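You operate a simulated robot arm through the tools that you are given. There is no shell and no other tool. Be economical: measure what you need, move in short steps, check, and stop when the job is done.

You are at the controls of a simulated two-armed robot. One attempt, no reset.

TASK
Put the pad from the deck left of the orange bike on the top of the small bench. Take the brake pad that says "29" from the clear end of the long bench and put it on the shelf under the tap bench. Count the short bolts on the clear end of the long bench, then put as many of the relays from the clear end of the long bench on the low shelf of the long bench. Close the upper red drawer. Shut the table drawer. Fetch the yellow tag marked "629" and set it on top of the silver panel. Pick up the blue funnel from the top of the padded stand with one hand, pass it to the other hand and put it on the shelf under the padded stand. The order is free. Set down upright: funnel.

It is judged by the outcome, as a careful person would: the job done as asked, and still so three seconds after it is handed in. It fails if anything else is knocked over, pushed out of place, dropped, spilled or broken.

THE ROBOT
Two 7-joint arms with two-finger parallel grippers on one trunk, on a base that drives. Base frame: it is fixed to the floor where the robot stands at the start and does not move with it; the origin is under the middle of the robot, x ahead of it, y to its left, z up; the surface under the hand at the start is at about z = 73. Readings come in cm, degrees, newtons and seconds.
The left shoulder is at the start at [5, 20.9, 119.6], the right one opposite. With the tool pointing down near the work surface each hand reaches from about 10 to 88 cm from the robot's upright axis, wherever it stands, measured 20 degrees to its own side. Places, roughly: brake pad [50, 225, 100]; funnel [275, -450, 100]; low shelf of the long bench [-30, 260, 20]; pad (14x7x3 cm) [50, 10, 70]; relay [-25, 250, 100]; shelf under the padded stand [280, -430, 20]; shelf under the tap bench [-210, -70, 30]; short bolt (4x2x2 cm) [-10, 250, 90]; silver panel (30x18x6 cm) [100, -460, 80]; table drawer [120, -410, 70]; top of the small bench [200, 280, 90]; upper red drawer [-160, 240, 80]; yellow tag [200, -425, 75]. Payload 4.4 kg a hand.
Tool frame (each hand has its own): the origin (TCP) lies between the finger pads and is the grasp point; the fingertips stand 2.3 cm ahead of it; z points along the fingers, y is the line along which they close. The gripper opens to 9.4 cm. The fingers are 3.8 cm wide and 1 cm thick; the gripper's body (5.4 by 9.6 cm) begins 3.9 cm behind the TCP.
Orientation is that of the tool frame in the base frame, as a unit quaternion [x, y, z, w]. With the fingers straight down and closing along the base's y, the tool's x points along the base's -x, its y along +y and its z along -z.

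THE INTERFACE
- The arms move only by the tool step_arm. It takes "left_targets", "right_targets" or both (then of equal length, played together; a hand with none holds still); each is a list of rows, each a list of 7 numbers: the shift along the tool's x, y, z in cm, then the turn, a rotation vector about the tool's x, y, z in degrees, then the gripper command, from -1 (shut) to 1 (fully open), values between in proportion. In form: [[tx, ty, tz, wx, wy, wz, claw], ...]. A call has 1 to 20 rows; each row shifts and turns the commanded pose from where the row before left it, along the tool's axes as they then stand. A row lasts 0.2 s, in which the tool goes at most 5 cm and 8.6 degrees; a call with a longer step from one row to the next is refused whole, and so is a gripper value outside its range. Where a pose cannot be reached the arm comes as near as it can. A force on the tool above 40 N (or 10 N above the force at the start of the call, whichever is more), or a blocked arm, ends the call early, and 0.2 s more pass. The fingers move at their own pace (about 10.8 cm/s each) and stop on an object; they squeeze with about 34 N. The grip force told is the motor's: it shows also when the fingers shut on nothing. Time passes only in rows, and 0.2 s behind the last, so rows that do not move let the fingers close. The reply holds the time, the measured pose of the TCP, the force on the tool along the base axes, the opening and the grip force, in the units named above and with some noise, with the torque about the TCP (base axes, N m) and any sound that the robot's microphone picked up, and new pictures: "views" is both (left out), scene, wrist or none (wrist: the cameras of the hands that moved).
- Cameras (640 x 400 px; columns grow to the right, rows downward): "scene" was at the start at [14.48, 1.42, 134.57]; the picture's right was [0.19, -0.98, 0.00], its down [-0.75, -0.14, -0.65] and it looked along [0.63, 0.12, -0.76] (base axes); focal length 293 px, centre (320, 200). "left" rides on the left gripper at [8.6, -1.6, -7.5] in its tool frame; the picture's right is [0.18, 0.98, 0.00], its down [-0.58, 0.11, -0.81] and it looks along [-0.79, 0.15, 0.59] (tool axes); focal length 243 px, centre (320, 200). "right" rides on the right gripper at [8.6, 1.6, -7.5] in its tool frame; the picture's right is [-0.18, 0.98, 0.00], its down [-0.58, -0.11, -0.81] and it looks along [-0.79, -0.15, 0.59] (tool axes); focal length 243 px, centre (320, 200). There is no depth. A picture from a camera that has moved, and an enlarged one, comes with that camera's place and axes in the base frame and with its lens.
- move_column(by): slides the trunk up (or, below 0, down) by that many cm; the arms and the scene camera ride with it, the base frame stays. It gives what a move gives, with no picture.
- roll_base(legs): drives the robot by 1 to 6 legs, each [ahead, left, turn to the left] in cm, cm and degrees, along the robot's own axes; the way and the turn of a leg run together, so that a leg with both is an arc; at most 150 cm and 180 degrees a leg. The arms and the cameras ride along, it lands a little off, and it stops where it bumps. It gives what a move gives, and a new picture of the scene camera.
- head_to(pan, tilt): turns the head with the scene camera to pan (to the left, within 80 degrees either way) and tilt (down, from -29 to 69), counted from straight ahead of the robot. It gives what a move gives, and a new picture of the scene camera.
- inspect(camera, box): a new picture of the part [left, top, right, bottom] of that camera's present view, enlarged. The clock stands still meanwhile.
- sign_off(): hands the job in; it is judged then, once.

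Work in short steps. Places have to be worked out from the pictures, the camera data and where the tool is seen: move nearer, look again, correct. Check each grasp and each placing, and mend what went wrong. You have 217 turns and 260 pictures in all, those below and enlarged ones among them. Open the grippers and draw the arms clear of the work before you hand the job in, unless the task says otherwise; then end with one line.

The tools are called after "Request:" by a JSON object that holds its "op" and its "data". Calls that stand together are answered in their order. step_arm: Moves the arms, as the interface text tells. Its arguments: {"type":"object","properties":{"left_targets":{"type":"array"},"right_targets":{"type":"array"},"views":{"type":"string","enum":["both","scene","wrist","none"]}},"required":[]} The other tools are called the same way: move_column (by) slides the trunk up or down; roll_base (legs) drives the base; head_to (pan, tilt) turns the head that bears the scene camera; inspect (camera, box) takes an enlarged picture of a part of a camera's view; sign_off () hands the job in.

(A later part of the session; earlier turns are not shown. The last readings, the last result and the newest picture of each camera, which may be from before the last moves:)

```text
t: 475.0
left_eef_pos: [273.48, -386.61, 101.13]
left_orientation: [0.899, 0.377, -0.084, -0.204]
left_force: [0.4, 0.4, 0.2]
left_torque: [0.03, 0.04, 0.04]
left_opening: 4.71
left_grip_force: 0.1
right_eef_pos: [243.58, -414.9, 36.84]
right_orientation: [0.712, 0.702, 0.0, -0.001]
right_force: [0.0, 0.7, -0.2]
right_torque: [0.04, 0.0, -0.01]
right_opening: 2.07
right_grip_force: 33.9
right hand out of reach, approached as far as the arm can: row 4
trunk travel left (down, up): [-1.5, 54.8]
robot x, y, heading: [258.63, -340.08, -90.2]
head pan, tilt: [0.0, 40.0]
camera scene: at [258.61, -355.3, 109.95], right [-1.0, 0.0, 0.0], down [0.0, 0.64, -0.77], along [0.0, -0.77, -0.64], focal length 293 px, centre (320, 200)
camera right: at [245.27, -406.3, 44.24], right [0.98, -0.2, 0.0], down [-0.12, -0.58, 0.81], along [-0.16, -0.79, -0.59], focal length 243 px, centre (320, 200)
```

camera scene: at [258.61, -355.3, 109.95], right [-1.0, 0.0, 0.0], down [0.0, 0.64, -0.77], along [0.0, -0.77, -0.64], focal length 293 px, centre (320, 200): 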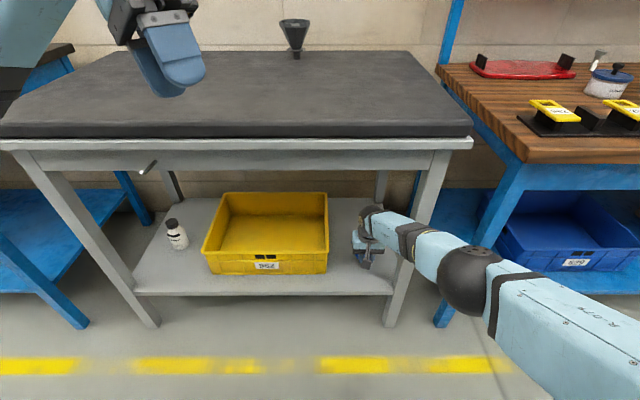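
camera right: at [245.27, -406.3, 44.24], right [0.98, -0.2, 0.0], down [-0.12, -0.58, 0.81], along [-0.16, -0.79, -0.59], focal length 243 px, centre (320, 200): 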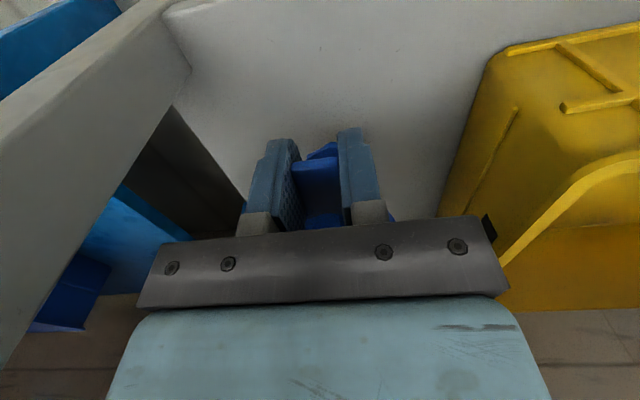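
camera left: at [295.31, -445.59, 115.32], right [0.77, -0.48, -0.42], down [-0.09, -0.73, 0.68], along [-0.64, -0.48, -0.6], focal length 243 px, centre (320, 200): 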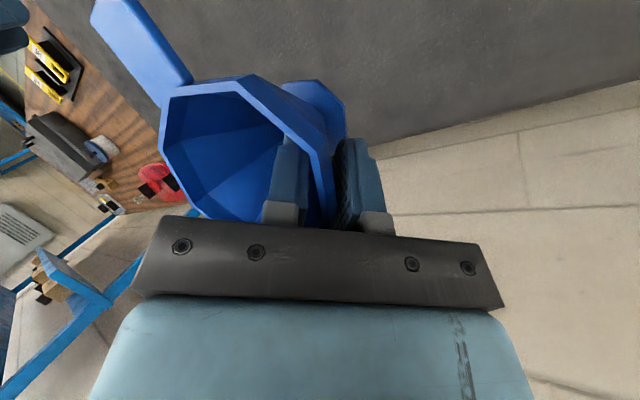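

Arm is nearly straight and clear of the leg. I lower toward the shelf in small steps.

Request:
{"op": "step_arm", "data": {"right_targets": [[0, 0, 2, 0, 0, 0, -1], [0, 0, 1.5, 0, 0, 0, -1], [0, 0, 0.6, 0, 0, 0, -1], [0, 0, 0.5, 0, 0, 0, -1], [0, 0, 0, 0, 0, 0, -1]], "views": "wrist"}}

```text
t: 476.2
left_eef_pos: [273.46, -386.73, 101.08]
left_orientation: [0.899, 0.377, -0.085, -0.204]
left_force: [-0.1, -0.1, -0.3]
left_torque: [-0.02, 0.01, -0.02]
left_opening: 4.69
left_grip_force: 0.0
right_eef_pos: [243.42, -413.78, 34.9]
right_orientation: [0.711, 0.703, 0.002, -0.001]
right_force: [0.8, 0.3, 0.6]
right_torque: [0.03, -0.01, -0.03]
right_opening: 2.1
right_grip_force: 34.1
right hand out of reach, approached as far as the arm can: row 1, 2, 3, 4
trunk travel left (down, up): [-1.5, 54.8]
robot x, y, heading: [258.77, -340.24, -90.1]
head pan, tilt: [0.0, 40.0]
camera right: at [245.08, -405.23, 42.29], right [0.98, -0.2, 0.0], down [-0.12, -0.58, 0.81], along [-0.16, -0.79, -0.59], focal length 243 px, centre (320, 200)
```

right: 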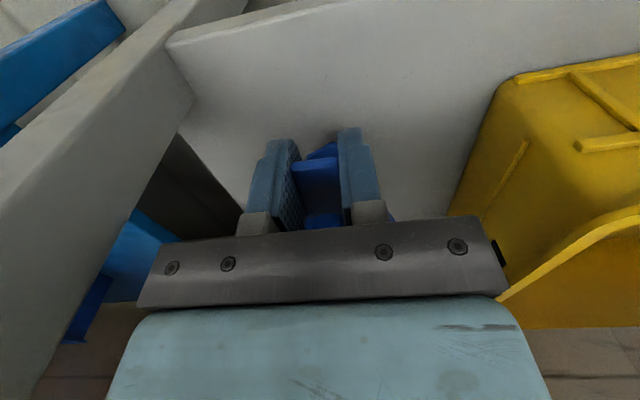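

Request:
{"op": "roll_base", "data": {"legs": [[4, 0, 0]]}}

Request:
{"op": "step_arm", "data": {"right_targets": [[1, 0, 1, 0, 0, 0, -1], [0.8, 0, 0.8, 0, 0, 0, -1], [0.4, 0, 0.5, 0, 0, 0, -1], [0, 0, 0, 0, 0, 0, -1]], "views": "none"}}

```text
t: 477.0
left_eef_pos: [273.35, -390.73, 101.04]
left_orientation: [0.899, 0.378, -0.084, -0.204]
left_force: [0.3, -0.3, 0.6]
left_torque: [0.01, 0.01, -0.02]
left_opening: 4.7
left_grip_force: 0.3
right_eef_pos: [243.46, -417.95, 34.82]
right_orientation: [0.713, 0.702, 0.0, 0.0]
right_force: [-0.6, 0.0, 0.3]
right_torque: [0.02, -0.03, 0.01]
right_opening: 2.09
right_grip_force: 34.0
trunk travel left (down, up): [-1.5, 54.8]
robot x, y, heading: [258.36, -343.91, -90.0]
head pan, tilt: [0.0, 40.0]
camera scene: at [258.59, -359.34, 109.94], right [-1.0, 0.0, 0.0], down [0.0, 0.64, -0.77], along [0.0, -0.77, -0.64], focal length 293 px, centre (320, 200)
```

scene: 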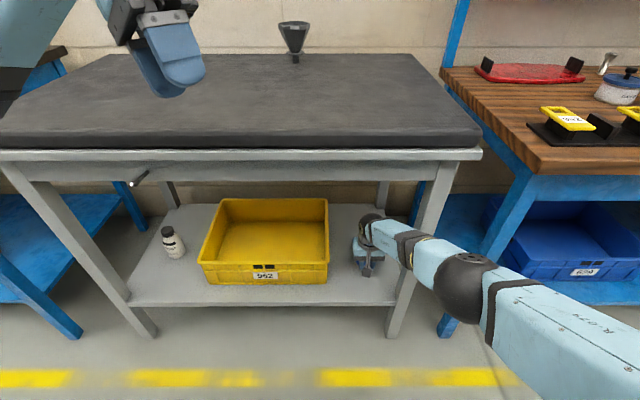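

```text
t: 478.0
left_eef_pos: [273.3, -390.54, 101.26]
left_orientation: [0.9, 0.376, -0.085, -0.202]
left_force: [0.1, -0.4, -0.2]
left_torque: [0.0, -0.02, -0.04]
left_opening: 4.72
left_grip_force: 0.0
right_eef_pos: [243.43, -415.69, 32.78]
right_orientation: [0.712, 0.702, 0.0, 0.001]
right_force: [-0.1, 5.9, 20.6]
right_torque: [-0.92, 0.05, -0.01]
right_opening: 2.09
right_grip_force: 33.9
trunk travel left (down, up): [-1.5, 54.8]
robot x, y, heading: [258.21, -343.97, -90.2]
head pan, tilt: [0.0, 40.0]
```

Contact at z ≈ 32.8 (20 N). I ease 0.2 cm and open.

Request:
{"op": "step_arm", "data": {"right_targets": [[0, 0, -0.2, 0, 0, 0, -1], [0, 0, 0, 0, 0, 0, -0.4], [0, 0, 0, 0, 0, 0, -0.1], [0, 0, 0, 0, 0, 0, 0], [0, 0, 0, 0, 0, 0, 0]], "views": "wrist"}}

```text
t: 479.2
left_eef_pos: [273.39, -390.67, 101.07]
left_orientation: [0.899, 0.378, -0.085, -0.204]
left_force: [-0.3, 0.3, 0.4]
left_torque: [0.0, 0.0, -0.03]
left_opening: 4.72
left_grip_force: 0.1
right_eef_pos: [243.47, -415.67, 32.75]
right_orientation: [0.712, 0.702, 0.0, 0.0]
right_force: [-0.4, 0.2, -0.2]
right_torque: [0.01, -0.01, 0.04]
right_opening: 4.7
right_grip_force: 0.1
trunk travel left (down, up): [-1.5, 54.8]
robot x, y, heading: [258.68, -343.99, -90.0]
head pan, tilt: [0.0, 40.0]
camera right: at [245.14, -407.04, 40.23], right [0.98, -0.2, 0.0], down [-0.12, -0.58, 0.81], along [-0.16, -0.79, -0.59], focal length 243 px, centre (320, 200)
```

right: 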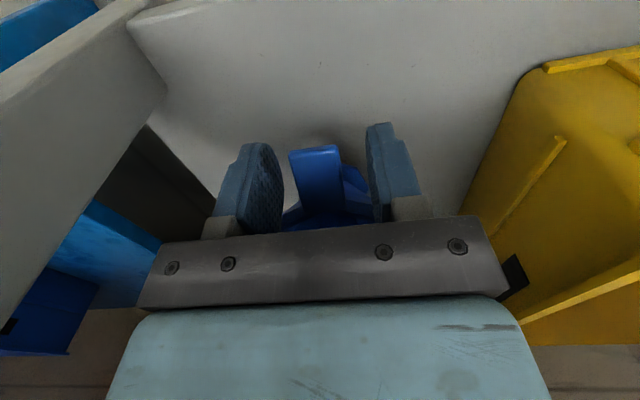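

The funnel stands by itself. I raise the hand clear, then back the base out.

Request:
{"op": "step_arm", "data": {"right_targets": [[0, 0, -1.5, 0, 0, 0, 0], [0, 0, -2, 0, 0, 0, 0], [0.5, 0, -3, 0, 0, 0, 0], [0.5, 0, -3, 0, 0, 0, 0], [0, 0, 0, 0, 0, 0, 0]], "views": "wrist"}}

Request:
{"op": "roll_base", "data": {"legs": [[-35, 0, 0]]}}

Request:
{"op": "inspect", "data": {"camera": "scene", "box": [180, 120, 440, 300]}}

```text
t: 480.4
left_eef_pos: [273.38, -390.65, 101.19]
left_orientation: [0.899, 0.378, -0.085, -0.204]
left_force: [-0.2, -0.1, -0.5]
left_torque: [0.01, -0.03, 0.02]
left_opening: 4.69
left_grip_force: 0.0
right_eef_pos: [243.53, -414.5, 42.27]
right_orientation: [0.712, 0.702, 0.0, -0.001]
right_force: [0.0, -0.4, -0.2]
right_torque: [0.01, 0.02, 0.0]
right_opening: 4.69
right_grip_force: 0.1
trunk travel left (down, up): [-1.5, 54.8]
robot x, y, heading: [258.53, -343.68, -90.3]
head pan, tilt: [0.0, 40.0]
camera right: at [245.18, -405.98, 49.75], right [0.98, -0.2, 0.0], down [-0.12, -0.58, 0.81], along [-0.16, -0.79, -0.59], focal length 243 px, centre (320, 200)
```

right: 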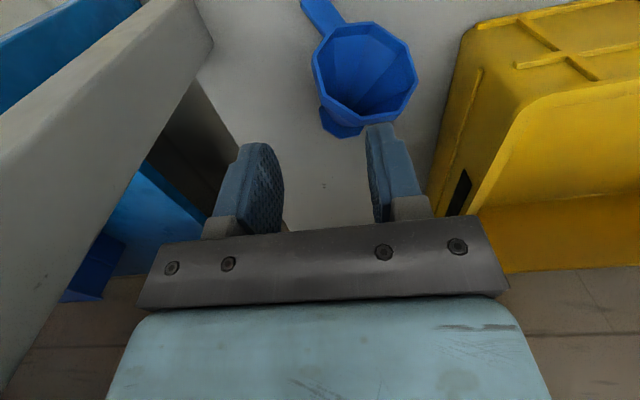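

```text
t: 482.7
left_eef_pos: [273.48, -355.45, 101.08]
left_orientation: [0.899, 0.378, -0.085, -0.204]
left_force: [0.1, 0.5, 0.0]
left_torque: [0.0, -0.01, 0.04]
left_opening: 4.69
left_grip_force: 0.0
right_eef_pos: [243.65, -379.41, 42.33]
right_orientation: [0.712, 0.702, 0.0, 0.0]
right_force: [-0.1, -1.4, 0.0]
right_torque: [-0.01, -0.01, 0.01]
right_opening: 4.7
right_grip_force: 0.1
trunk travel left (down, up): [-1.5, 54.8]
robot x, y, heading: [258.71, -309.22, -90.3]
head pan, tilt: [0.0, 40.0]
camera scene: at [258.71, -324.06, 109.95], right [-1.0, 0.0, 0.0], down [0.0, 0.64, -0.77], along [0.0, -0.77, -0.64], focal length 293 px, centre (320, 200)
```

scene: 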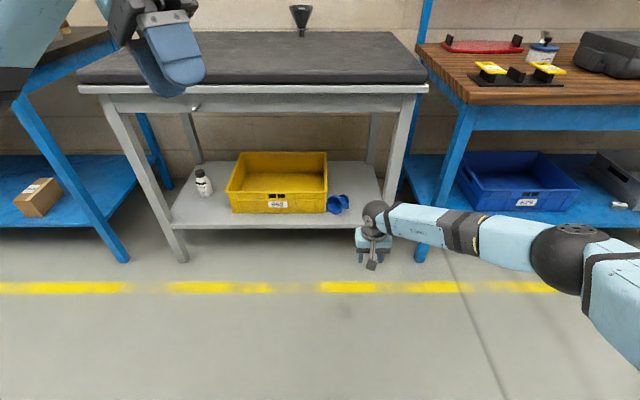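

```text
2.22 times, centred on (310, 210) of scene
camera zoom: at [258.71, -324.06, 109.95], right [-1.0, 0.0, 0.0], down [0.0, 0.64, -0.77], along [0.0, -0.77, -0.64], focal length 651 px, centre (342, 178)
```

zoom: 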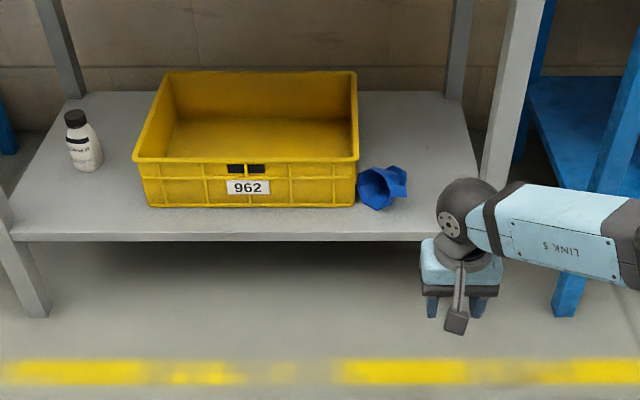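

The funnel has tipped over after release. I zoom in closely to see how it lies.

Request:
{"op": "inspect", "data": {"camera": "scene", "box": [310, 175, 370, 220]}}

```text
8.89 times, centred on (340, 198) of scene
camera zoom: at [258.71, -324.06, 109.95], right [-1.0, 0.0, 0.0], down [0.0, 0.64, -0.77], along [0.0, -0.77, -0.64], focal length 2603 px, centre (142, 222)
```

zoom: 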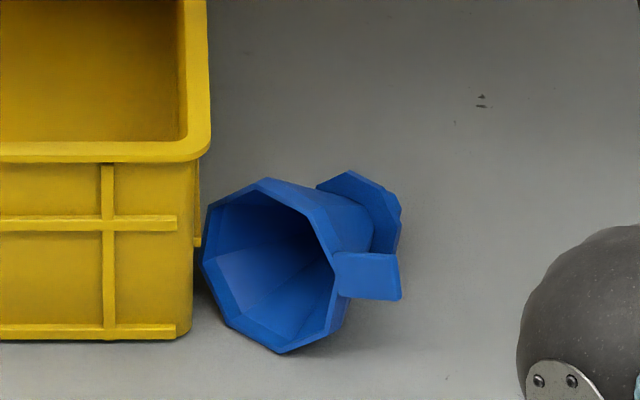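

The funnel lies on its side at [250, −423], mouth toward the front-left. I plan to grip its upper wall with the left hand pitched forward, lift it out, turn it upright and set it down level. First: turn the left hand, and raise the right hand away.

Request:
{"op": "step_arm", "data": {"left_targets": [[0, 0, 0, -8.5, 0, 0, 0], [0, 0, 0, -8.5, 0, 0, 0], [0, 0, 0, -8.5, 0, 0, 0], [0, 0, 0, 0, 0, -8.1, 0], [0, 0, 0, 0, 0, -8.1, 0], [0, 0, 0, 0, 0, -8.1, 0], [0, 0, 0, 0, 0, -8.1, 0], [0, 0, 0, 0, 0, -8.1, 0], [0, 0, 0, 0, 0, -8.1, 0], [0, 0, 0, 0, 0, -8.1, 0], [0, 0, 0, 0, 0, -8.1, 0], [0, 0, 0, 0, 0, -8.1, 0], [0, 0, 0, 0, 0, -8.1, 0], [0, 0, 0, 0, 0, -8.1, 0], [0, 0, 0, 0, 0, -8.1, 0], [0, 0, 0, 0, 0, 0, 0]], "right_targets": [[0, -1, -4.5, 0, 0, 0, 0], [0, -1, -4.5, 0, 0, 0, 0], [1, -1, -4.5, 0, 0, 0, 0], [2, -1, -4.3, 0, 0, 0, 0], [2, -1, -4.3, 0, 0, 0, 0], [2, -1, -4.3, 0, 0, 0, 0], [2, -1, -4.3, 0, 0, 0, 0], [2, 0, -4.3, 0, 0, 0, 0], [2, 0, -4.3, 0, 0, 0, 0], [2, 0, -4.3, 0, 0, 0, 0], [2, 0, -4.3, 0, 0, 0, 0], [2, 0, -4.3, 0, 0, 0, 0], [0, 0, -4, 0, 0, 0, 0], [0, 0, 0, 0, 0, 0, 0], [0, 0, 0, 0, 0, 0, 0], [0, 0, 0, 0, 0, 0, 0]], "views": "none"}}

```text
t: 486.1
left_eef_pos: [273.54, -355.51, 101.16]
left_orientation: [0.318, 0.948, 0.001, 0.0]
left_force: [-0.4, 0.1, 0.3]
left_torque: [0.0, -0.03, -0.01]
left_opening: 4.71
left_grip_force: 0.0
right_eef_pos: [236.89, -360.33, 98.54]
right_orientation: [0.712, 0.702, 0.0, 0.0]
right_force: [0.1, 0.7, 0.1]
right_torque: [0.02, 0.01, 0.02]
right_opening: 4.69
right_grip_force: 0.1
trunk travel left (down, up): [-1.5, 54.8]
robot x, y, heading: [258.37, -308.56, -90.2]
head pan, tilt: [0.0, 40.0]
```

Orientation as planned. I lower the left hand in front of the stand and pitch it forward by 50°, after shifting the base right by 18 cm.

Request:
{"op": "step_arm", "data": {"left_targets": [[-0.9, -1.2, 4, 0, 0, 0, 0], [-0.9, -1.2, 4.5, 0, 0, 0, 0], [-0.9, -1.2, 4.6, 0, 0, 0, 0], [-0.9, -1.2, 4.6, 0, 0, 0, 0], [-0.9, -1.2, 4.6, 0, 0, 0, 0], [-0.7, -1, 4.7, 0, 0, 0, 0], [-0.7, -1, 4.7, 0, 0, 0, 0], [-0.7, -0.8, 4.7, 0, 0, 0, 0], [0, 0, 4.8, 0, 0, 0, 0], [0, 0, 4.8, 0, 0, 0, 0], [0, 0, 4.8, 0, 0, 0, 0], [0, 0, 3, 0, 0, 0, 0], [0, 0, 0, 8.4, 0, 0, 0], [0, 0, 0, 8.4, 0, 0, 0], [0, 0, 0, 8.4, 0, 0, 0], [0, 0, 0, 8.4, 0, 0, 0], [0, 0, 0, 8.4, 0, 0, 0], [0, 0, 0, 8.4, 0, 0, 0], [0, 0, 0, 0, 0, 0, 0]], "views": "none"}}

Request:
{"op": "roll_base", "data": {"legs": [[0, -18, 0]]}}

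```text
t: 490.1
left_eef_pos: [273.57, -366.45, 47.26]
left_orientation: [0.289, 0.858, -0.403, -0.136]
left_force: [-0.1, 0.1, 0.0]
left_torque: [-0.02, 0.0, -0.01]
left_opening: 4.69
left_grip_force: 0.0
right_eef_pos: [236.85, -360.43, 98.52]
right_orientation: [0.712, 0.702, 0.001, -0.001]
right_force: [-0.4, -0.3, 0.4]
right_torque: [-0.01, -0.01, 0.0]
right_opening: 4.7
right_grip_force: 0.1
trunk travel left (down, up): [-1.5, 54.8]
robot x, y, heading: [258.66, -308.72, -90.4]
head pan, tilt: [0.0, 40.0]
```

```text
t: 492.3
left_eef_pos: [255.49, -366.38, 47.19]
left_orientation: [0.289, 0.858, -0.403, -0.137]
left_force: [-0.9, -1.0, 0.3]
left_torque: [-0.01, -0.01, -0.01]
left_opening: 4.69
left_grip_force: 0.0
right_eef_pos: [218.83, -360.36, 98.63]
right_orientation: [0.712, 0.702, 0.001, -0.001]
right_force: [-0.8, 0.7, 0.3]
right_torque: [-0.02, -0.01, 0.03]
right_opening: 4.7
right_grip_force: 0.1
trunk travel left (down, up): [-1.5, 54.8]
robot x, y, heading: [240.77, -308.82, -90.0]
head pan, tilt: [0.0, 40.0]
camera scene: at [240.75, -324.02, 109.95], right [-1.0, 0.0, 0.0], down [0.0, 0.64, -0.77], along [0.0, -0.77, -0.64], focal length 293 px, centre (320, 200)
```

scene: 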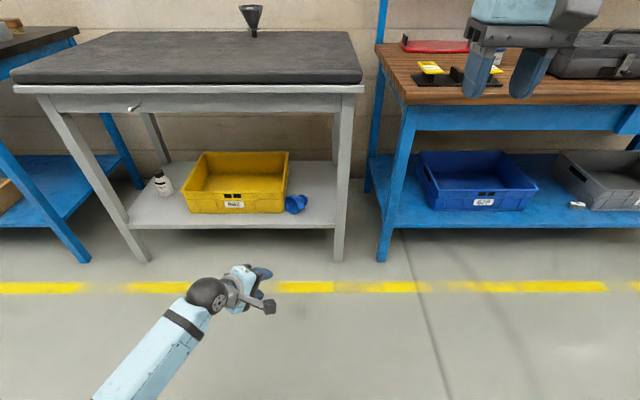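

I zoom on the funnel from this second viewpoint to refine its place.

Request:
{"op": "inspect", "data": {"camera": "scene", "box": [265, 180, 325, 225]}}

```text
8.89 times, centred on (295, 202) of scene
camera zoom: at [240.75, -324.02, 109.95], right [-1.0, 0.0, 0.0], down [0.0, 0.64, -0.77], along [0.0, -0.77, -0.64], focal length 2603 px, centre (542, 178)
```

zoom: 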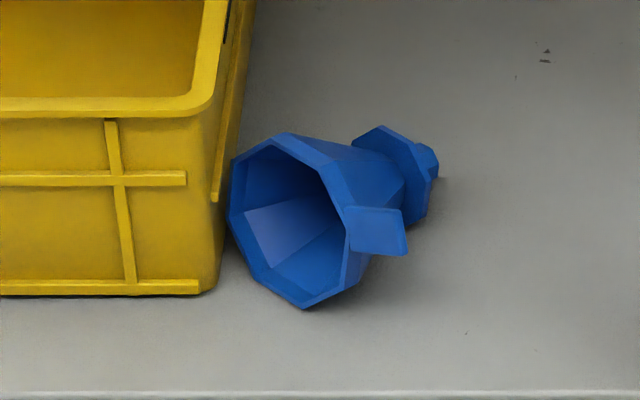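

Refined: rim top at about [252.1, −420.2, 31.6]. I lower the left hand to the pre-grasp height and drive it in.

Request:
{"op": "step_arm", "data": {"left_targets": [[0, 2.72, 2.26, 0, 0, 0, -0.1], [0, 2.72, 2.26, 0, 0, 0, -0.1], [0, 2.72, 2.26, 0, 0, 0, -0.1], [0, 0, 0, 0, 0, 0, -0.1]], "views": "none"}}

Request:
{"op": "roll_base", "data": {"legs": [[46, 0, 0]]}}

Request:
{"op": "inspect", "data": {"camera": "left", "box": [0, 0, 640, 400]}}

```text
t: 493.3
left_eef_pos: [256.54, -366.55, 36.93]
left_orientation: [0.292, 0.858, -0.403, -0.128]
left_force: [1.2, 0.3, -0.4]
left_torque: [-0.01, -0.01, -0.03]
left_opening: 4.23
left_grip_force: 0.1
right_eef_pos: [218.83, -360.13, 98.85]
right_orientation: [0.712, 0.702, 0.001, 0.0]
right_force: [0.2, -0.4, -0.1]
right_torque: [-0.06, -0.01, -0.01]
right_opening: 4.73
right_grip_force: 0.1
trunk travel left (down, up): [-1.5, 54.8]
robot x, y, heading: [240.79, -308.46, -90.2]
head pan, tilt: [0.0, 40.0]
```

```text
t: 496.1
left_eef_pos: [256.33, -412.59, 36.65]
left_orientation: [0.292, 0.858, -0.402, -0.128]
left_force: [-0.1, -0.3, 0.8]
left_torque: [0.03, 0.0, -0.05]
left_opening: 4.23
left_grip_force: 0.0
right_eef_pos: [218.5, -406.09, 98.6]
right_orientation: [0.714, 0.701, 0.0, 0.001]
right_force: [0.9, 0.0, -0.2]
right_torque: [0.05, 0.0, 0.01]
right_opening: 4.69
right_grip_force: 0.1
trunk travel left (down, up): [-1.5, 54.8]
robot x, y, heading: [240.25, -354.77, -90.1]
head pan, tilt: [0.0, 40.0]
camera scene: at [240.51, -369.89, 109.96], right [-1.0, 0.0, 0.0], down [0.0, 0.64, -0.77], along [0.0, -0.77, -0.64], focal length 293 px, centre (320, 200)
```

scene: 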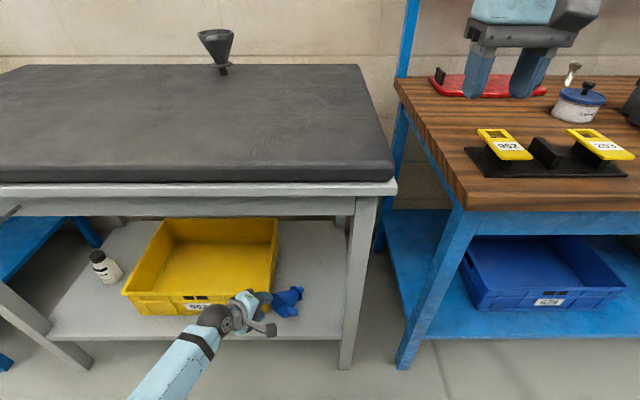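

```text
1.00 times, centred on (320, 200) of left (not enlarged: the box is as wide or as high as the picture)
camera zoom: at [252.19, -403.59, 42.62], right [0.25, 0.61, -0.75], down [0.87, 0.2, 0.45], along [0.42, -0.77, -0.48], focal length 243 px, centre (320, 200)
```

zoom: 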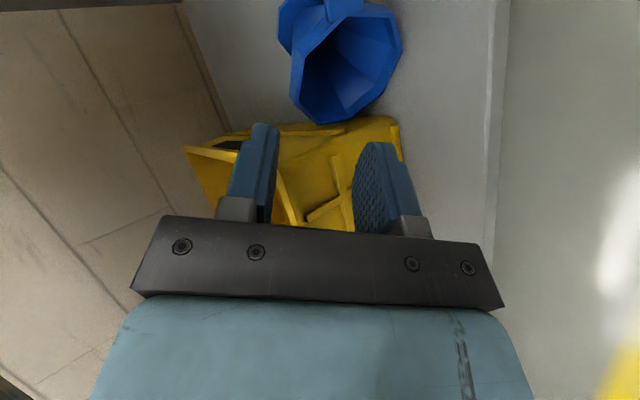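

Wrist view agrees. I align and advance along the finger axis most of the way, then check.

Request:
{"op": "step_arm", "data": {"left_targets": [[-0.9, -1.65, 1.5, 0, 0, 0, -0.1], [0, 0, 3, 0, 0, 0, -0.1], [0, 0, 3, 0, 0, 0, -0.1], [0, 0, 0, 0, 0, 0, -0.1]], "views": "wrist"}}

```text
t: 496.7
left_eef_pos: [257.26, -416.5, 34.93]
left_orientation: [0.299, 0.86, -0.398, -0.109]
left_force: [-1.2, 1.2, -0.6]
left_torque: [-0.02, 0.06, 0.01]
left_opening: 4.22
left_grip_force: 0.0
right_eef_pos: [218.33, -406.53, 98.2]
right_orientation: [0.713, 0.701, 0.003, -0.002]
right_force: [-0.8, -0.3, -1.4]
right_torque: [0.05, -0.06, 0.02]
right_opening: 4.69
right_grip_force: 0.1
trunk travel left (down, up): [-1.5, 54.8]
robot x, y, heading: [240.85, -354.7, -90.3]
head pan, tilt: [0.0, 40.0]
stopped in row 3 (left hand): the force on the tool passed its limit at 47 N (the readings are from after the stop); the commanded pose is now the measured one
camera left: at [252.85, -407.53, 40.62], right [0.27, 0.61, -0.75], down [0.85, 0.21, 0.48], along [0.44, -0.77, -0.46], focal length 243 px, centre (320, 200)
```

left: 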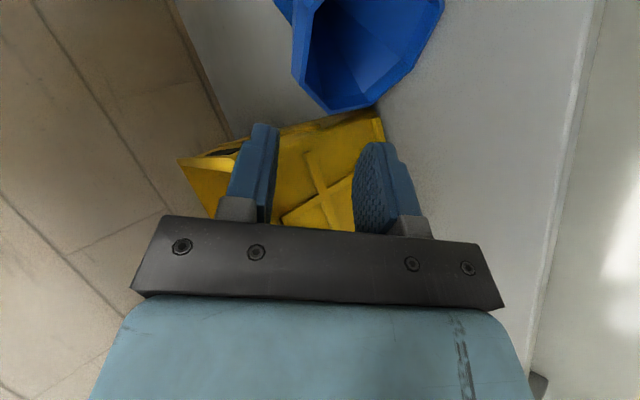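

The arm drifted sideways near its limits and a fingertip touched the crate. I back the base 8 cm so the arm works more extended, restore the orientation and return to the pre-grasp point.

Request:
{"op": "roll_base", "data": {"legs": [[-9, 0, 0]]}}

Request:
{"op": "step_arm", "data": {"left_targets": [[0, 0, 0, 1.6, 2.1, -2.1, -0.1], [-0.9, -1.8, 1.2, 0, 0, 0, -0.1], [-0.9, -1.8, 1.2, 0, 0, 0, -0.1], [-1.3, -1.8, 1.5, 0, 0, 0, -0.1], [0, 0, 0, 0, 0, 0, -0.1]], "views": "wrist"}}

```text
t: 497.8
left_eef_pos: [257.08, -407.72, 35.39]
left_orientation: [0.297, 0.859, -0.402, -0.111]
left_force: [-0.5, 0.2, 0.3]
left_torque: [0.0, 0.0, -0.02]
left_opening: 4.21
left_grip_force: 0.0
right_eef_pos: [218.85, -397.39, 98.74]
right_orientation: [0.712, 0.702, 0.001, -0.001]
right_force: [-0.2, -0.7, 0.0]
right_torque: [-0.01, 0.02, -0.02]
right_opening: 4.68
right_grip_force: 0.1
trunk travel left (down, up): [-1.5, 54.8]
robot x, y, heading: [240.48, -345.95, -90.0]
head pan, tilt: [0.0, 40.0]
camera scene: at [240.8, -361.12, 109.94], right [-1.0, 0.0, 0.0], down [0.0, 0.64, -0.77], along [0.0, -0.77, -0.64], focal length 293 px, centre (320, 200)
```

scene: 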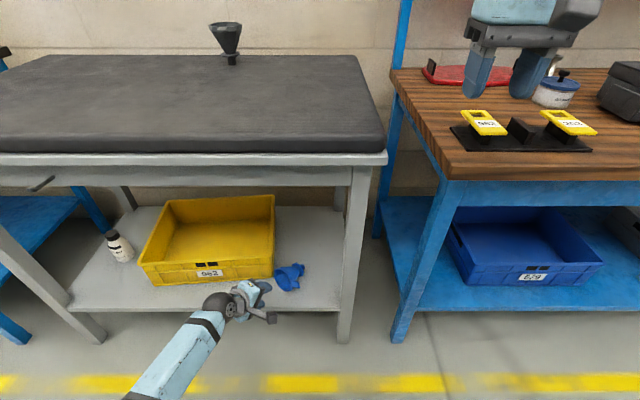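

```text
t: 499.0
left_eef_pos: [256.84, -414.71, 37.04]
left_orientation: [0.288, 0.857, -0.406, -0.132]
left_force: [0.8, 0.8, -0.1]
left_torque: [-0.01, 0.0, -0.01]
left_opening: 4.23
left_grip_force: 0.0
right_eef_pos: [218.83, -397.27, 98.56]
right_orientation: [0.713, 0.701, 0.0, -0.002]
right_force: [0.0, 0.4, -0.2]
right_torque: [0.0, -0.01, -0.01]
right_opening: 4.7
right_grip_force: 0.1
trunk travel left (down, up): [-1.5, 54.8]
robot x, y, heading: [240.41, -345.79, -90.5]
head pan, tilt: [0.0, 40.0]
camera left: at [252.75, -405.85, 42.91], right [0.23, 0.61, -0.76], down [0.88, 0.2, 0.43], along [0.42, -0.77, -0.48], focal length 243 px, centre (320, 200)
```

left: 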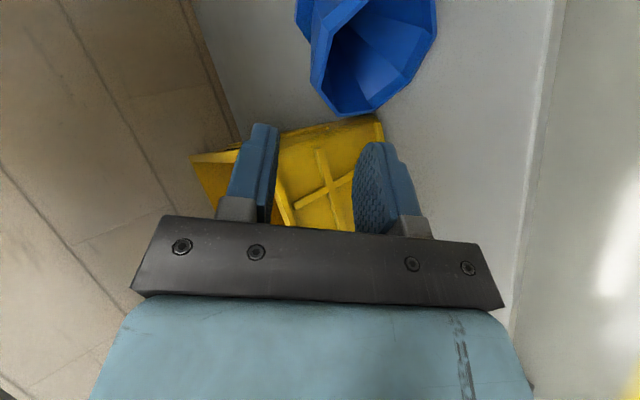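

Tracking is good now. I advance along the finger axis (slightly away from the crate corner) to straddle the upper wall.

Request:
{"op": "step_arm", "data": {"left_targets": [[1.2, -0.5, 1.5, 0, 0, 0, -0.1], [0, 0, 3, 0, 0, 0, -0.1], [0, 0, 3, 0, 0, 0, -0.1], [0, 0, 0, 0, 0, 0, -0.1]], "views": "wrist"}}

```text
t: 500.0
left_eef_pos: [254.11, -418.9, 32.19]
left_orientation: [0.282, 0.858, -0.41, -0.129]
left_force: [8.2, 3.9, 25.8]
left_torque: [-0.55, 0.75, 0.06]
left_opening: 4.91
left_grip_force: 7.9
right_eef_pos: [220.1, -397.02, 99.01]
right_orientation: [0.712, 0.702, -0.008, -0.006]
right_force: [0.3, 0.4, -0.1]
right_torque: [0.03, 0.01, 0.0]
right_opening: 4.73
right_grip_force: 0.1
trunk travel left (down, up): [-1.5, 54.8]
robot x, y, heading: [240.73, -345.58, -90.0]
head pan, tilt: [0.0, 40.0]
camera left: at [249.88, -410.11, 38.14], right [0.22, 0.61, -0.76], down [0.88, 0.22, 0.43], along [0.43, -0.76, -0.48], focal length 243 px, centre (320, 200)
```

left: 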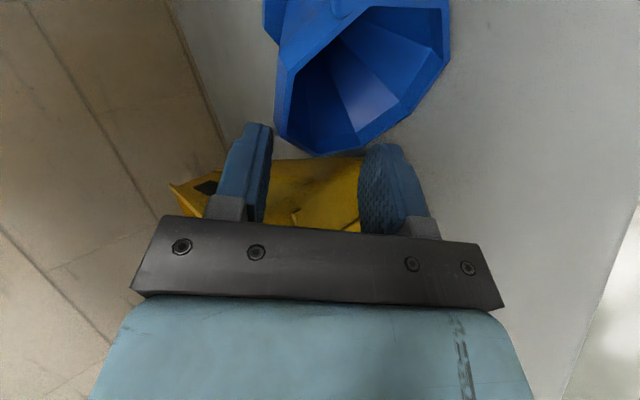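

The crate corner gets between the fingers, so this approach is blocked. I retreat; better: take the free-standing tab from above with the right hand, lift the funnel out and re-grip in the open.

Request:
{"op": "step_arm", "data": {"left_targets": [[0, 0, -2, 0, 0, 0, -0.1], [0, 0, -3, 0, 0, 0, 0], [0, 0, -4, 0, 0, 0, 0], [0, 0, 0, 0, 0, 0, 0]], "views": "none"}}

Request:
{"op": "roll_base", "data": {"legs": [[-36, 0, 0]]}}

Request:
{"op": "inspect", "data": {"camera": "scene", "box": [230, 170, 330, 245]}}

```text
t: 501.0
left_eef_pos: [255.63, -420.13, 48.94]
left_orientation: [0.297, 0.824, -0.47, -0.11]
left_force: [0.0, -0.2, -0.3]
left_torque: [0.0, 0.0, -0.01]
left_opening: 4.7
left_grip_force: 0.0
right_eef_pos: [218.08, -396.51, 99.25]
right_orientation: [0.713, 0.702, 0.0, 0.007]
right_force: [1.0, 0.8, -0.3]
right_torque: [0.03, 0.01, 0.03]
right_opening: 4.72
right_grip_force: 0.1
trunk travel left (down, up): [-1.5, 54.8]
robot x, y, heading: [240.29, -345.64, -90.3]
head pan, tilt: [0.0, 40.0]
stopped in row 4 (left hand): the arm was blocked; the commanded pose is now the measured one
```

```text
t: 503.3
left_eef_pos: [255.76, -384.36, 48.88]
left_orientation: [0.297, 0.825, -0.469, -0.109]
left_force: [-0.9, 0.0, -0.7]
left_torque: [0.0, 0.05, -0.01]
left_opening: 4.69
left_grip_force: 0.0
right_eef_pos: [218.25, -360.73, 99.17]
right_orientation: [0.713, 0.701, 0.0, 0.006]
right_force: [-0.6, 0.0, 0.4]
right_torque: [0.01, 0.04, 0.02]
right_opening: 4.69
right_grip_force: 0.0
trunk travel left (down, up): [-1.5, 54.8]
robot x, y, heading: [240.61, -309.91, -90.2]
head pan, tilt: [0.0, 40.0]
camera scene: at [240.12, -324.34, 110.32], right [-1.0, 0.0, -0.01], down [0.01, 0.63, -0.77], along [0.0, -0.77, -0.63], focal length 293 px, centre (320, 200)
```

scene: 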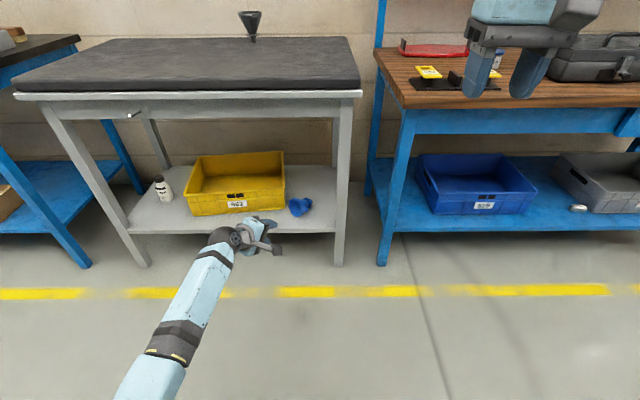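

```text
5.33 times, centred on (280, 208) of scene
camera zoom: at [240.12, -324.34, 110.32], right [-1.0, 0.0, -0.01], down [0.01, 0.63, -0.77], along [0.0, -0.77, -0.63], focal length 1562 px, centre (533, 160)
```

zoom: 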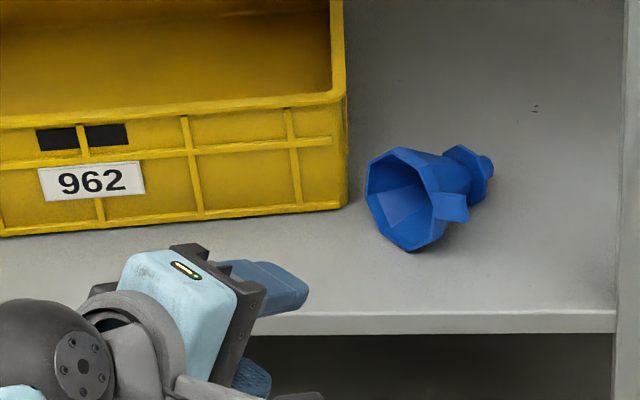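

The crate got turned slightly; I'll mend that after. The funnel lies free now, tab centre near [246.7, −418.2, 28.7]. I raise the left hand away and bring the right hand down, yawed 48°, to take the tab from above.

Request:
{"op": "step_arm", "data": {"left_targets": [[0, -3.78, -2.42, 0, 0, 0, 0], [0, -3.78, -2.42, 0, 0, 0, 0], [0, -3.78, -2.42, 0, 0, 0, 0], [0, -3.78, -2.42, 0, 0, 0, 0], [0, -3.78, -2.42, 0, 0, 0, 0], [0, -3.78, -2.42, 0, 0, 0, 0], [0, 0, 0, -8.4, 0, 0, 0], [0, 0, 0, -8.4, 0, 0, 0], [0, 0, 0, -8.4, 0, 0, 0], [0, 0, 0, -8.4, 0, 0, 0], [0, 0, 0, -8.4, 0, 0, 0], [0, 0, 0, -8.4, 0, 0, 0], [0, 0, -4.6, 0, 0, 0, 0], [0, 0, -4.6, 0, 0, 0, 0], [0, 0, -4.6, 0, 0, 0, 0], [0, 0, -4.6, 0, 0, 0, 0], [0, 0, -4.6, 0, 0, 0, 0], [0, 0, -4.6, 0, 0, 0, 0], [0, 0, 0, 0, 0, 0, 0]], "right_targets": [[0, 0, 0, 0, 0, -8, 0], [0, 0, 0, 0, 0, -8, 0], [0, 0, 0, 0, 0, -8, 0], [0, 0, 0, 0, 0, -8, 0], [0, 0, 0, 0, 0, -8, 0], [0, 0, 0, 0, 0, -8, 0], [0, 0, 4.4, 0, 0, 0, 0], [0, 0, 4.4, 0, 0, 0, 0], [0, 0, 4.4, 0, 0, 0, 0], [0, 0, 4.4, 0, 0, 0, 0], [0, 0, 4.4, 0, 0, 0, 0], [0, 0, 4.4, 0, 0, 0, 0], [0, 0, 4.4, 0, 0, 0, 0], [0, 0, 4.4, 0, 0, 0, 0], [0, 0, 4.4, 0, 0, 0, 0], [0, 0, 4.4, 0, 0, 0, 0], [0, 0, 4.4, 0, 0, 0, 0], [0, 0, 4.4, 0, 0, 0, 0], [0, 0, 0, 0, 0, 0, 0]], "views": "none"}}

Request:
{"op": "roll_base", "data": {"legs": [[0, 22, 0]]}}

```text
t: 507.3
left_eef_pos: [254.14, -379.2, 102.02]
left_orientation: [0.316, 0.946, -0.069, 0.022]
left_force: [0.0, -0.9, -0.6]
left_torque: [-0.03, -0.05, 0.03]
left_opening: 4.71
left_grip_force: 0.1
right_eef_pos: [218.89, -361.41, 45.63]
right_orientation: [0.364, 0.931, 0.0, 0.001]
right_force: [0.1, -0.3, -0.1]
right_torque: [-0.02, 0.01, 0.02]
right_opening: 4.73
right_grip_force: 0.1
trunk travel left (down, up): [-1.5, 54.8]
robot x, y, heading: [240.55, -309.43, -90.2]
head pan, tilt: [0.0, 40.0]
```

```text
t: 509.9
left_eef_pos: [276.53, -379.22, 102.05]
left_orientation: [0.315, 0.946, -0.071, 0.022]
left_force: [-0.8, 0.1, 0.0]
left_torque: [0.0, 0.03, -0.01]
left_opening: 4.71
left_grip_force: 0.1
right_eef_pos: [241.14, -361.49, 45.82]
right_orientation: [0.366, 0.931, 0.002, 0.0]
right_force: [0.4, 0.1, 0.6]
right_torque: [0.01, 0.02, -0.01]
right_opening: 4.71
right_grip_force: 0.1
trunk travel left (down, up): [-1.5, 54.8]
robot x, y, heading: [262.74, -310.16, -90.2]
head pan, tilt: [0.0, 40.0]
camera scene: at [263.03, -325.25, 109.95], right [-1.0, 0.0, 0.0], down [0.0, 0.64, -0.77], along [0.0, -0.77, -0.64], focal length 293 px, centre (320, 200)
```

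scene: 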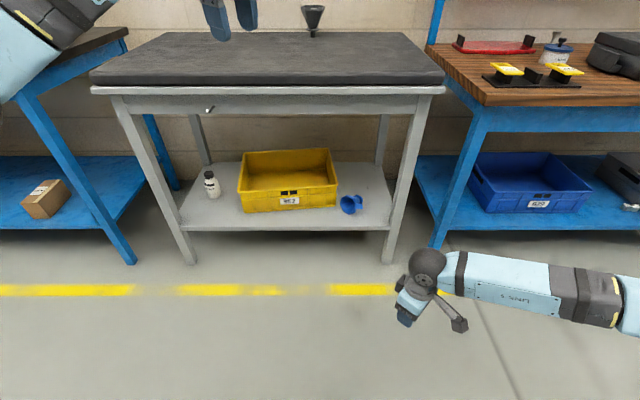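

Drive in and extend the right arm over the tab.

Request:
{"op": "roll_base", "data": {"legs": [[34, 0, 0]]}}

Request:
{"op": "step_arm", "data": {"right_targets": [[-3.7, -2.2, 1.3, 0, 0, 0, 0], [-3.7, -2.2, 1.3, 0, 0, 0, 0], [-3.7, -2.2, 1.3, 0, 0, 0, 0], [-3.7, -2.2, 1.3, 0, 0, 0, 0], [-3.7, -2.2, 1.3, 0, 0, 0, 0], [0, 0, 0, 0, 0, 0, 0]], "views": "wrist"}}

```text
t: 512.1
left_eef_pos: [275.98, -413.18, 102.02]
left_orientation: [0.317, 0.946, -0.069, 0.022]
left_force: [-0.1, 0.4, 1.0]
left_torque: [0.05, 0.01, 0.02]
left_opening: 4.72
left_grip_force: 0.1
right_eef_pos: [240.72, -395.4, 45.77]
right_orientation: [0.367, 0.93, 0.001, -0.001]
right_force: [-0.4, -0.2, 0.3]
right_torque: [-0.02, -0.01, 0.0]
right_opening: 4.69
right_grip_force: 0.0
trunk travel left (down, up): [-1.5, 54.8]
robot x, y, heading: [262.83, -344.03, -90.4]
head pan, tilt: [0.0, 40.0]
camera scene: at [262.78, -359.17, 109.94], right [-1.0, 0.01, 0.0], down [0.0, 0.64, -0.77], along [-0.01, -0.77, -0.64], focal length 293 px, centre (320, 200)
```

scene: 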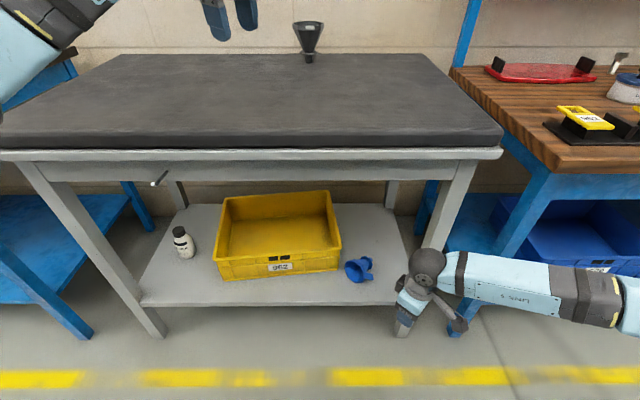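

```text
t: 513.5
left_eef_pos: [276.0, -413.34, 102.0]
left_orientation: [0.317, 0.945, -0.07, 0.023]
left_force: [-0.3, 0.1, -0.2]
left_torque: [-0.01, -0.02, -0.03]
left_opening: 4.67
left_grip_force: 0.2
right_eef_pos: [243.99, -406.61, 42.26]
right_orientation: [0.368, 0.93, 0.0, 0.0]
right_force: [0.4, -0.1, 0.2]
right_torque: [-0.01, 0.02, 0.0]
right_opening: 4.72
right_grip_force: 0.1
right hand out of reach, approached as far as the arm can: row 3, 4, 5
trunk travel left (down, up): [-1.5, 54.8]
robot x, y, heading: [262.89, -343.87, -90.6]
head pan, tilt: [0.0, 40.0]
camera right: at [238.7, -399.64, 49.68], right [0.81, 0.59, 0.0], down [0.35, -0.48, 0.81], along [0.48, -0.65, -0.59], focal length 243 px, centre (320, 200)
```

right: 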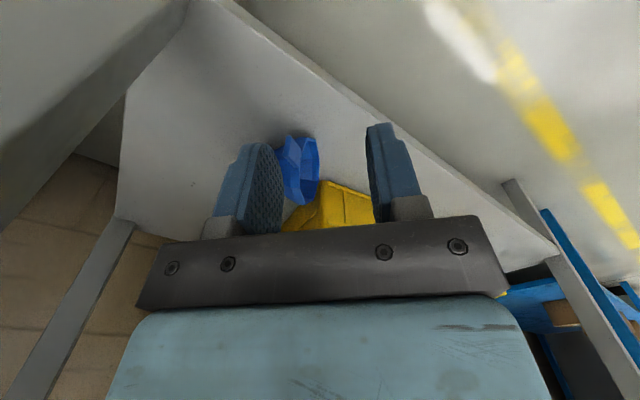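

Request:
{"op": "roll_base", "data": {"legs": [[7, 0, 0]]}}

```text
t: 514.6
left_eef_pos: [275.86, -419.38, 101.85]
left_orientation: [0.317, 0.945, -0.07, 0.022]
left_force: [0.5, 1.0, 0.2]
left_torque: [-0.02, -0.02, 0.02]
left_opening: 4.71
left_grip_force: 0.0
right_eef_pos: [244.54, -411.59, 41.79]
right_orientation: [0.363, 0.932, 0.009, -0.001]
right_force: [-0.8, -0.2, 0.0]
right_torque: [0.01, -0.02, 0.04]
right_opening: 4.7
right_grip_force: 0.1
trunk travel left (down, up): [-1.5, 54.8]
robot x, y, heading: [262.45, -349.81, -90.7]
head pan, tilt: [0.0, 40.0]
stopped in leg 1: the robot was blocked; the commanded pose is now the measured one
camera scene: at [262.74, -365.18, 109.94], right [-1.0, 0.01, 0.0], down [0.01, 0.64, -0.77], along [-0.01, -0.77, -0.64], focal length 293 px, centre (320, 200)
```

scene: 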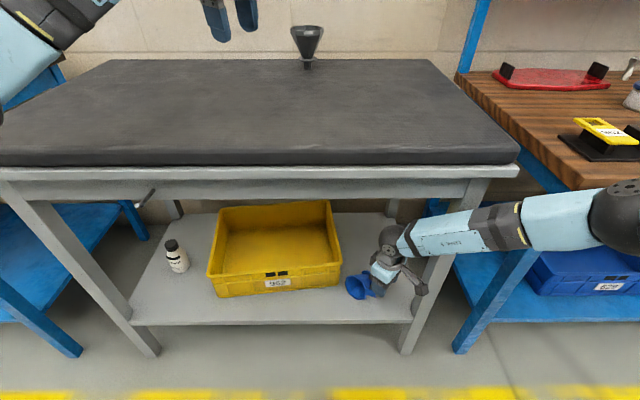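

The elbow meets the stand's leg with this yaw. I back off and return the hand to its natural yaw (the fingers can align the tab on closing), which let the arm go in straight before.

Request:
{"op": "roll_base", "data": {"legs": [[-16, -4, 0]]}}

Request:
{"op": "step_arm", "data": {"right_targets": [[0, 0, 0, 0, 0, 8, 0], [0, 0, 0, 0, 0, 8, 0], [0, 0, 0, 0, 0, 8, 0], [0, 0, 0, 0, 0, 8, 0], [0, 0, 0, 0, 0, 8, 0], [0, 0, 0, 0, 0, 7, 0], [-3, 1.5, 0, 0, 0, 0, 0.2], [-3, 1.5, 0, 0, 0, 0, 0.2], [-3, 1, 0, 0, 0, 0, 0.2], [-3, 0, 0, 0, 0, 0, 0.2], [0, 0, 0, 0, 0, 0, 0.2]], "views": "none"}}

```text
t: 516.0
left_eef_pos: [271.75, -403.38, 101.93]
left_orientation: [0.319, 0.945, -0.069, 0.022]
left_force: [-0.3, 0.2, -0.5]
left_torque: [0.01, 0.02, 0.02]
left_opening: 4.7
left_grip_force: 0.1
right_eef_pos: [240.47, -395.71, 41.89]
right_orientation: [0.364, 0.931, 0.008, -0.001]
right_force: [1.0, -0.4, 0.0]
right_torque: [0.01, 0.01, 0.01]
right_opening: 4.71
right_grip_force: 0.1
trunk travel left (down, up): [-1.5, 54.8]
robot x, y, heading: [258.44, -334.0, -91.0]
head pan, tilt: [0.0, 40.0]
camera scene: at [258.9, -349.24, 109.96], right [-1.0, 0.01, 0.0], down [0.01, 0.64, -0.77], along [-0.01, -0.77, -0.64], focal length 293 px, centre (320, 200)
```

scene: 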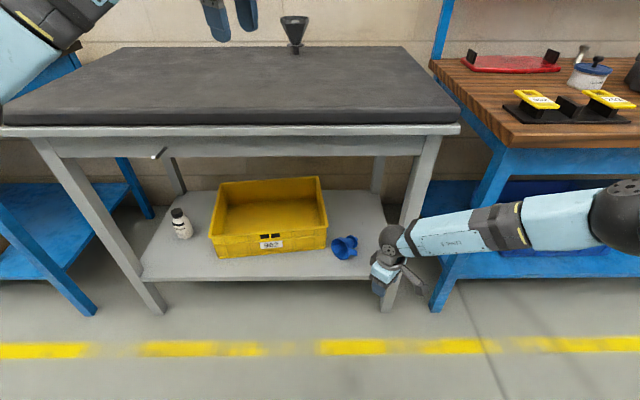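

```text
t: 518.4
left_eef_pos: [271.81, -403.34, 101.9]
left_orientation: [0.32, 0.945, -0.07, 0.022]
left_force: [0.3, 0.5, 0.7]
left_torque: [-0.03, 0.01, 0.03]
left_opening: 4.7
left_grip_force: 0.1
right_eef_pos: [244.68, -407.71, 41.59]
right_orientation: [0.705, 0.709, 0.007, -0.005]
right_force: [-0.3, 0.1, -0.3]
right_torque: [-0.02, 0.0, -0.05]
right_opening: 5.63
right_grip_force: 0.0
trunk travel left (down, up): [-1.5, 54.8]
robot x, y, heading: [258.65, -334.2, -90.5]
head pan, tilt: [0.0, 40.0]
```

Request:
{"op": "roll_base", "data": {"legs": [[11, 1, 0]]}}

Request:
{"op": "inspect", "data": {"camera": "right", "box": [0, 0, 640, 400]}}

```text
t: 519.6
left_eef_pos: [272.95, -414.37, 101.83]
left_orientation: [0.319, 0.945, -0.069, 0.022]
left_force: [-0.4, -1.4, -0.9]
left_torque: [0.0, 0.04, 0.0]
left_opening: 4.69
left_grip_force: 0.0
right_eef_pos: [245.57, -418.78, 41.51]
right_orientation: [0.704, 0.71, 0.008, -0.005]
right_force: [-0.5, -0.2, -0.3]
right_torque: [0.02, -0.02, 0.02]
right_opening: 5.67
right_grip_force: 0.1
trunk travel left (down, up): [-1.5, 54.8]
robot x, y, heading: [260.0, -344.67, -90.4]
head pan, tilt: [0.0, 40.0]
camera scene: at [259.81, -360.24, 109.93], right [-1.0, 0.01, 0.0], down [0.01, 0.64, -0.77], along [-0.01, -0.77, -0.64], focal length 293 px, centre (320, 200)
```

scene: 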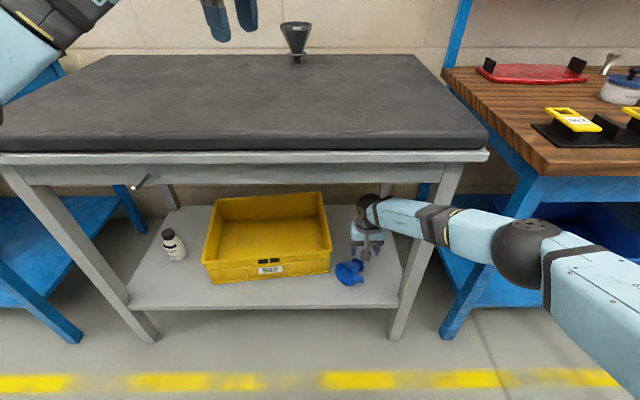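

```text
1.00 times, centred on (320, 200) of right (not enlarged: the box is as wide or as high as the picture)
camera zoom: at [247.02, -410.17, 49.1], right [0.98, -0.18, 0.0], down [-0.11, -0.6, 0.8], along [-0.14, -0.78, -0.61], focal length 243 px, centre (320, 200)
```

zoom: 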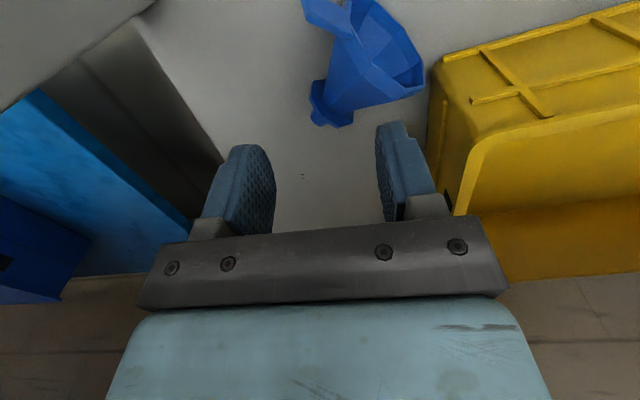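

The tab spans (248.1, −417.5)→(246.3, −415). I align over it with a slight 16° yaw, descend and look.

Request:
{"op": "step_arm", "data": {"right_targets": [[2.4, 1.6, 0, 0, 0, 0, 0], [0, 0, 0, 0, 0, -8, 0], [0, 0, 0, 0, 0, -8, 0], [0, 0, 4, 0, 0, 0, 0], [0, 0, 3, 0, 0, 0, 0], [0, 0, 0, 0, 0, 0, 0]], "views": "wrist"}}

```text
t: 521.0
left_eef_pos: [272.93, -414.35, 101.85]
left_orientation: [0.319, 0.945, -0.069, 0.023]
left_force: [-0.7, -0.8, 0.2]
left_torque: [-0.02, 0.01, -0.02]
left_opening: 4.66
left_grip_force: 0.1
right_eef_pos: [247.06, -416.21, 34.73]
right_orientation: [0.598, 0.801, 0.008, -0.003]
right_force: [0.2, -0.3, 0.2]
right_torque: [-0.05, 0.0, 0.01]
right_opening: 4.67
right_grip_force: 0.1
trunk travel left (down, up): [-1.5, 54.8]
robot x, y, heading: [259.83, -345.08, -90.4]
head pan, tilt: [0.0, 40.0]
camera right: at [246.1, -407.61, 42.22], right [0.99, 0.1, 0.01], down [0.06, -0.6, 0.8], along [0.08, -0.79, -0.6], focal length 243 px, centre (320, 200)
```

right: 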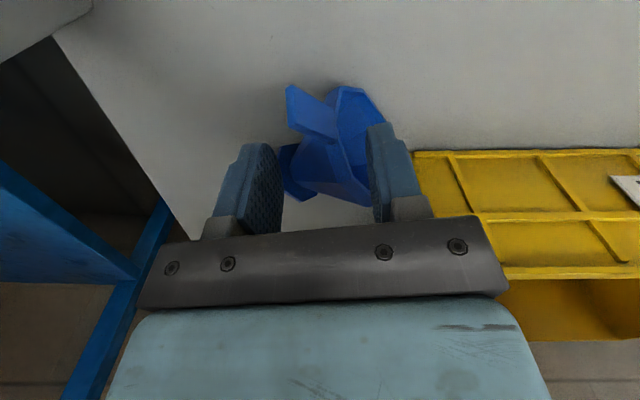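

The tab lies between the fingers. Descend the rest and close.

Request:
{"op": "step_arm", "data": {"right_targets": [[0, -0.4, 2.5, 0, 0, 0, 0], [0, 0, 2, 0, 0, 0, 0], [0, 0, 1.2, 0, 0, 0, 0], [0, 0, 0, 0, 0, 0, -1], [0, 0, 0, 0, 0, 0, -1], [0, 0, 0, 0, 0, 0, -1]], "views": "wrist"}}

```text
t: 522.4
left_eef_pos: [272.78, -414.27, 101.9]
left_orientation: [0.319, 0.945, -0.069, 0.022]
left_force: [-0.1, 0.0, -0.7]
left_torque: [0.0, 0.02, 0.01]
left_opening: 4.7
left_grip_force: 0.1
right_eef_pos: [246.16, -415.77, 32.36]
right_orientation: [0.599, 0.8, 0.007, -0.003]
right_force: [0.7, 1.0, 2.2]
right_torque: [0.01, -0.13, 0.06]
right_opening: 1.71
right_grip_force: 33.9
right hand out of reach, approached as far as the arm can: row 1, 2, 3
trunk travel left (down, up): [-1.5, 54.8]
robot x, y, heading: [260.04, -344.69, -90.8]
head pan, tilt: [0.0, 40.0]
camera right: at [245.17, -407.15, 39.97], right [0.99, 0.1, 0.0], down [0.06, -0.6, 0.8], along [0.08, -0.79, -0.6], focal length 243 px, centre (320, 200)
```

right: 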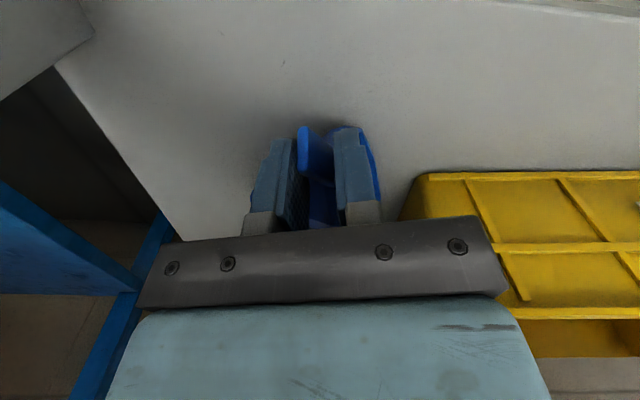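

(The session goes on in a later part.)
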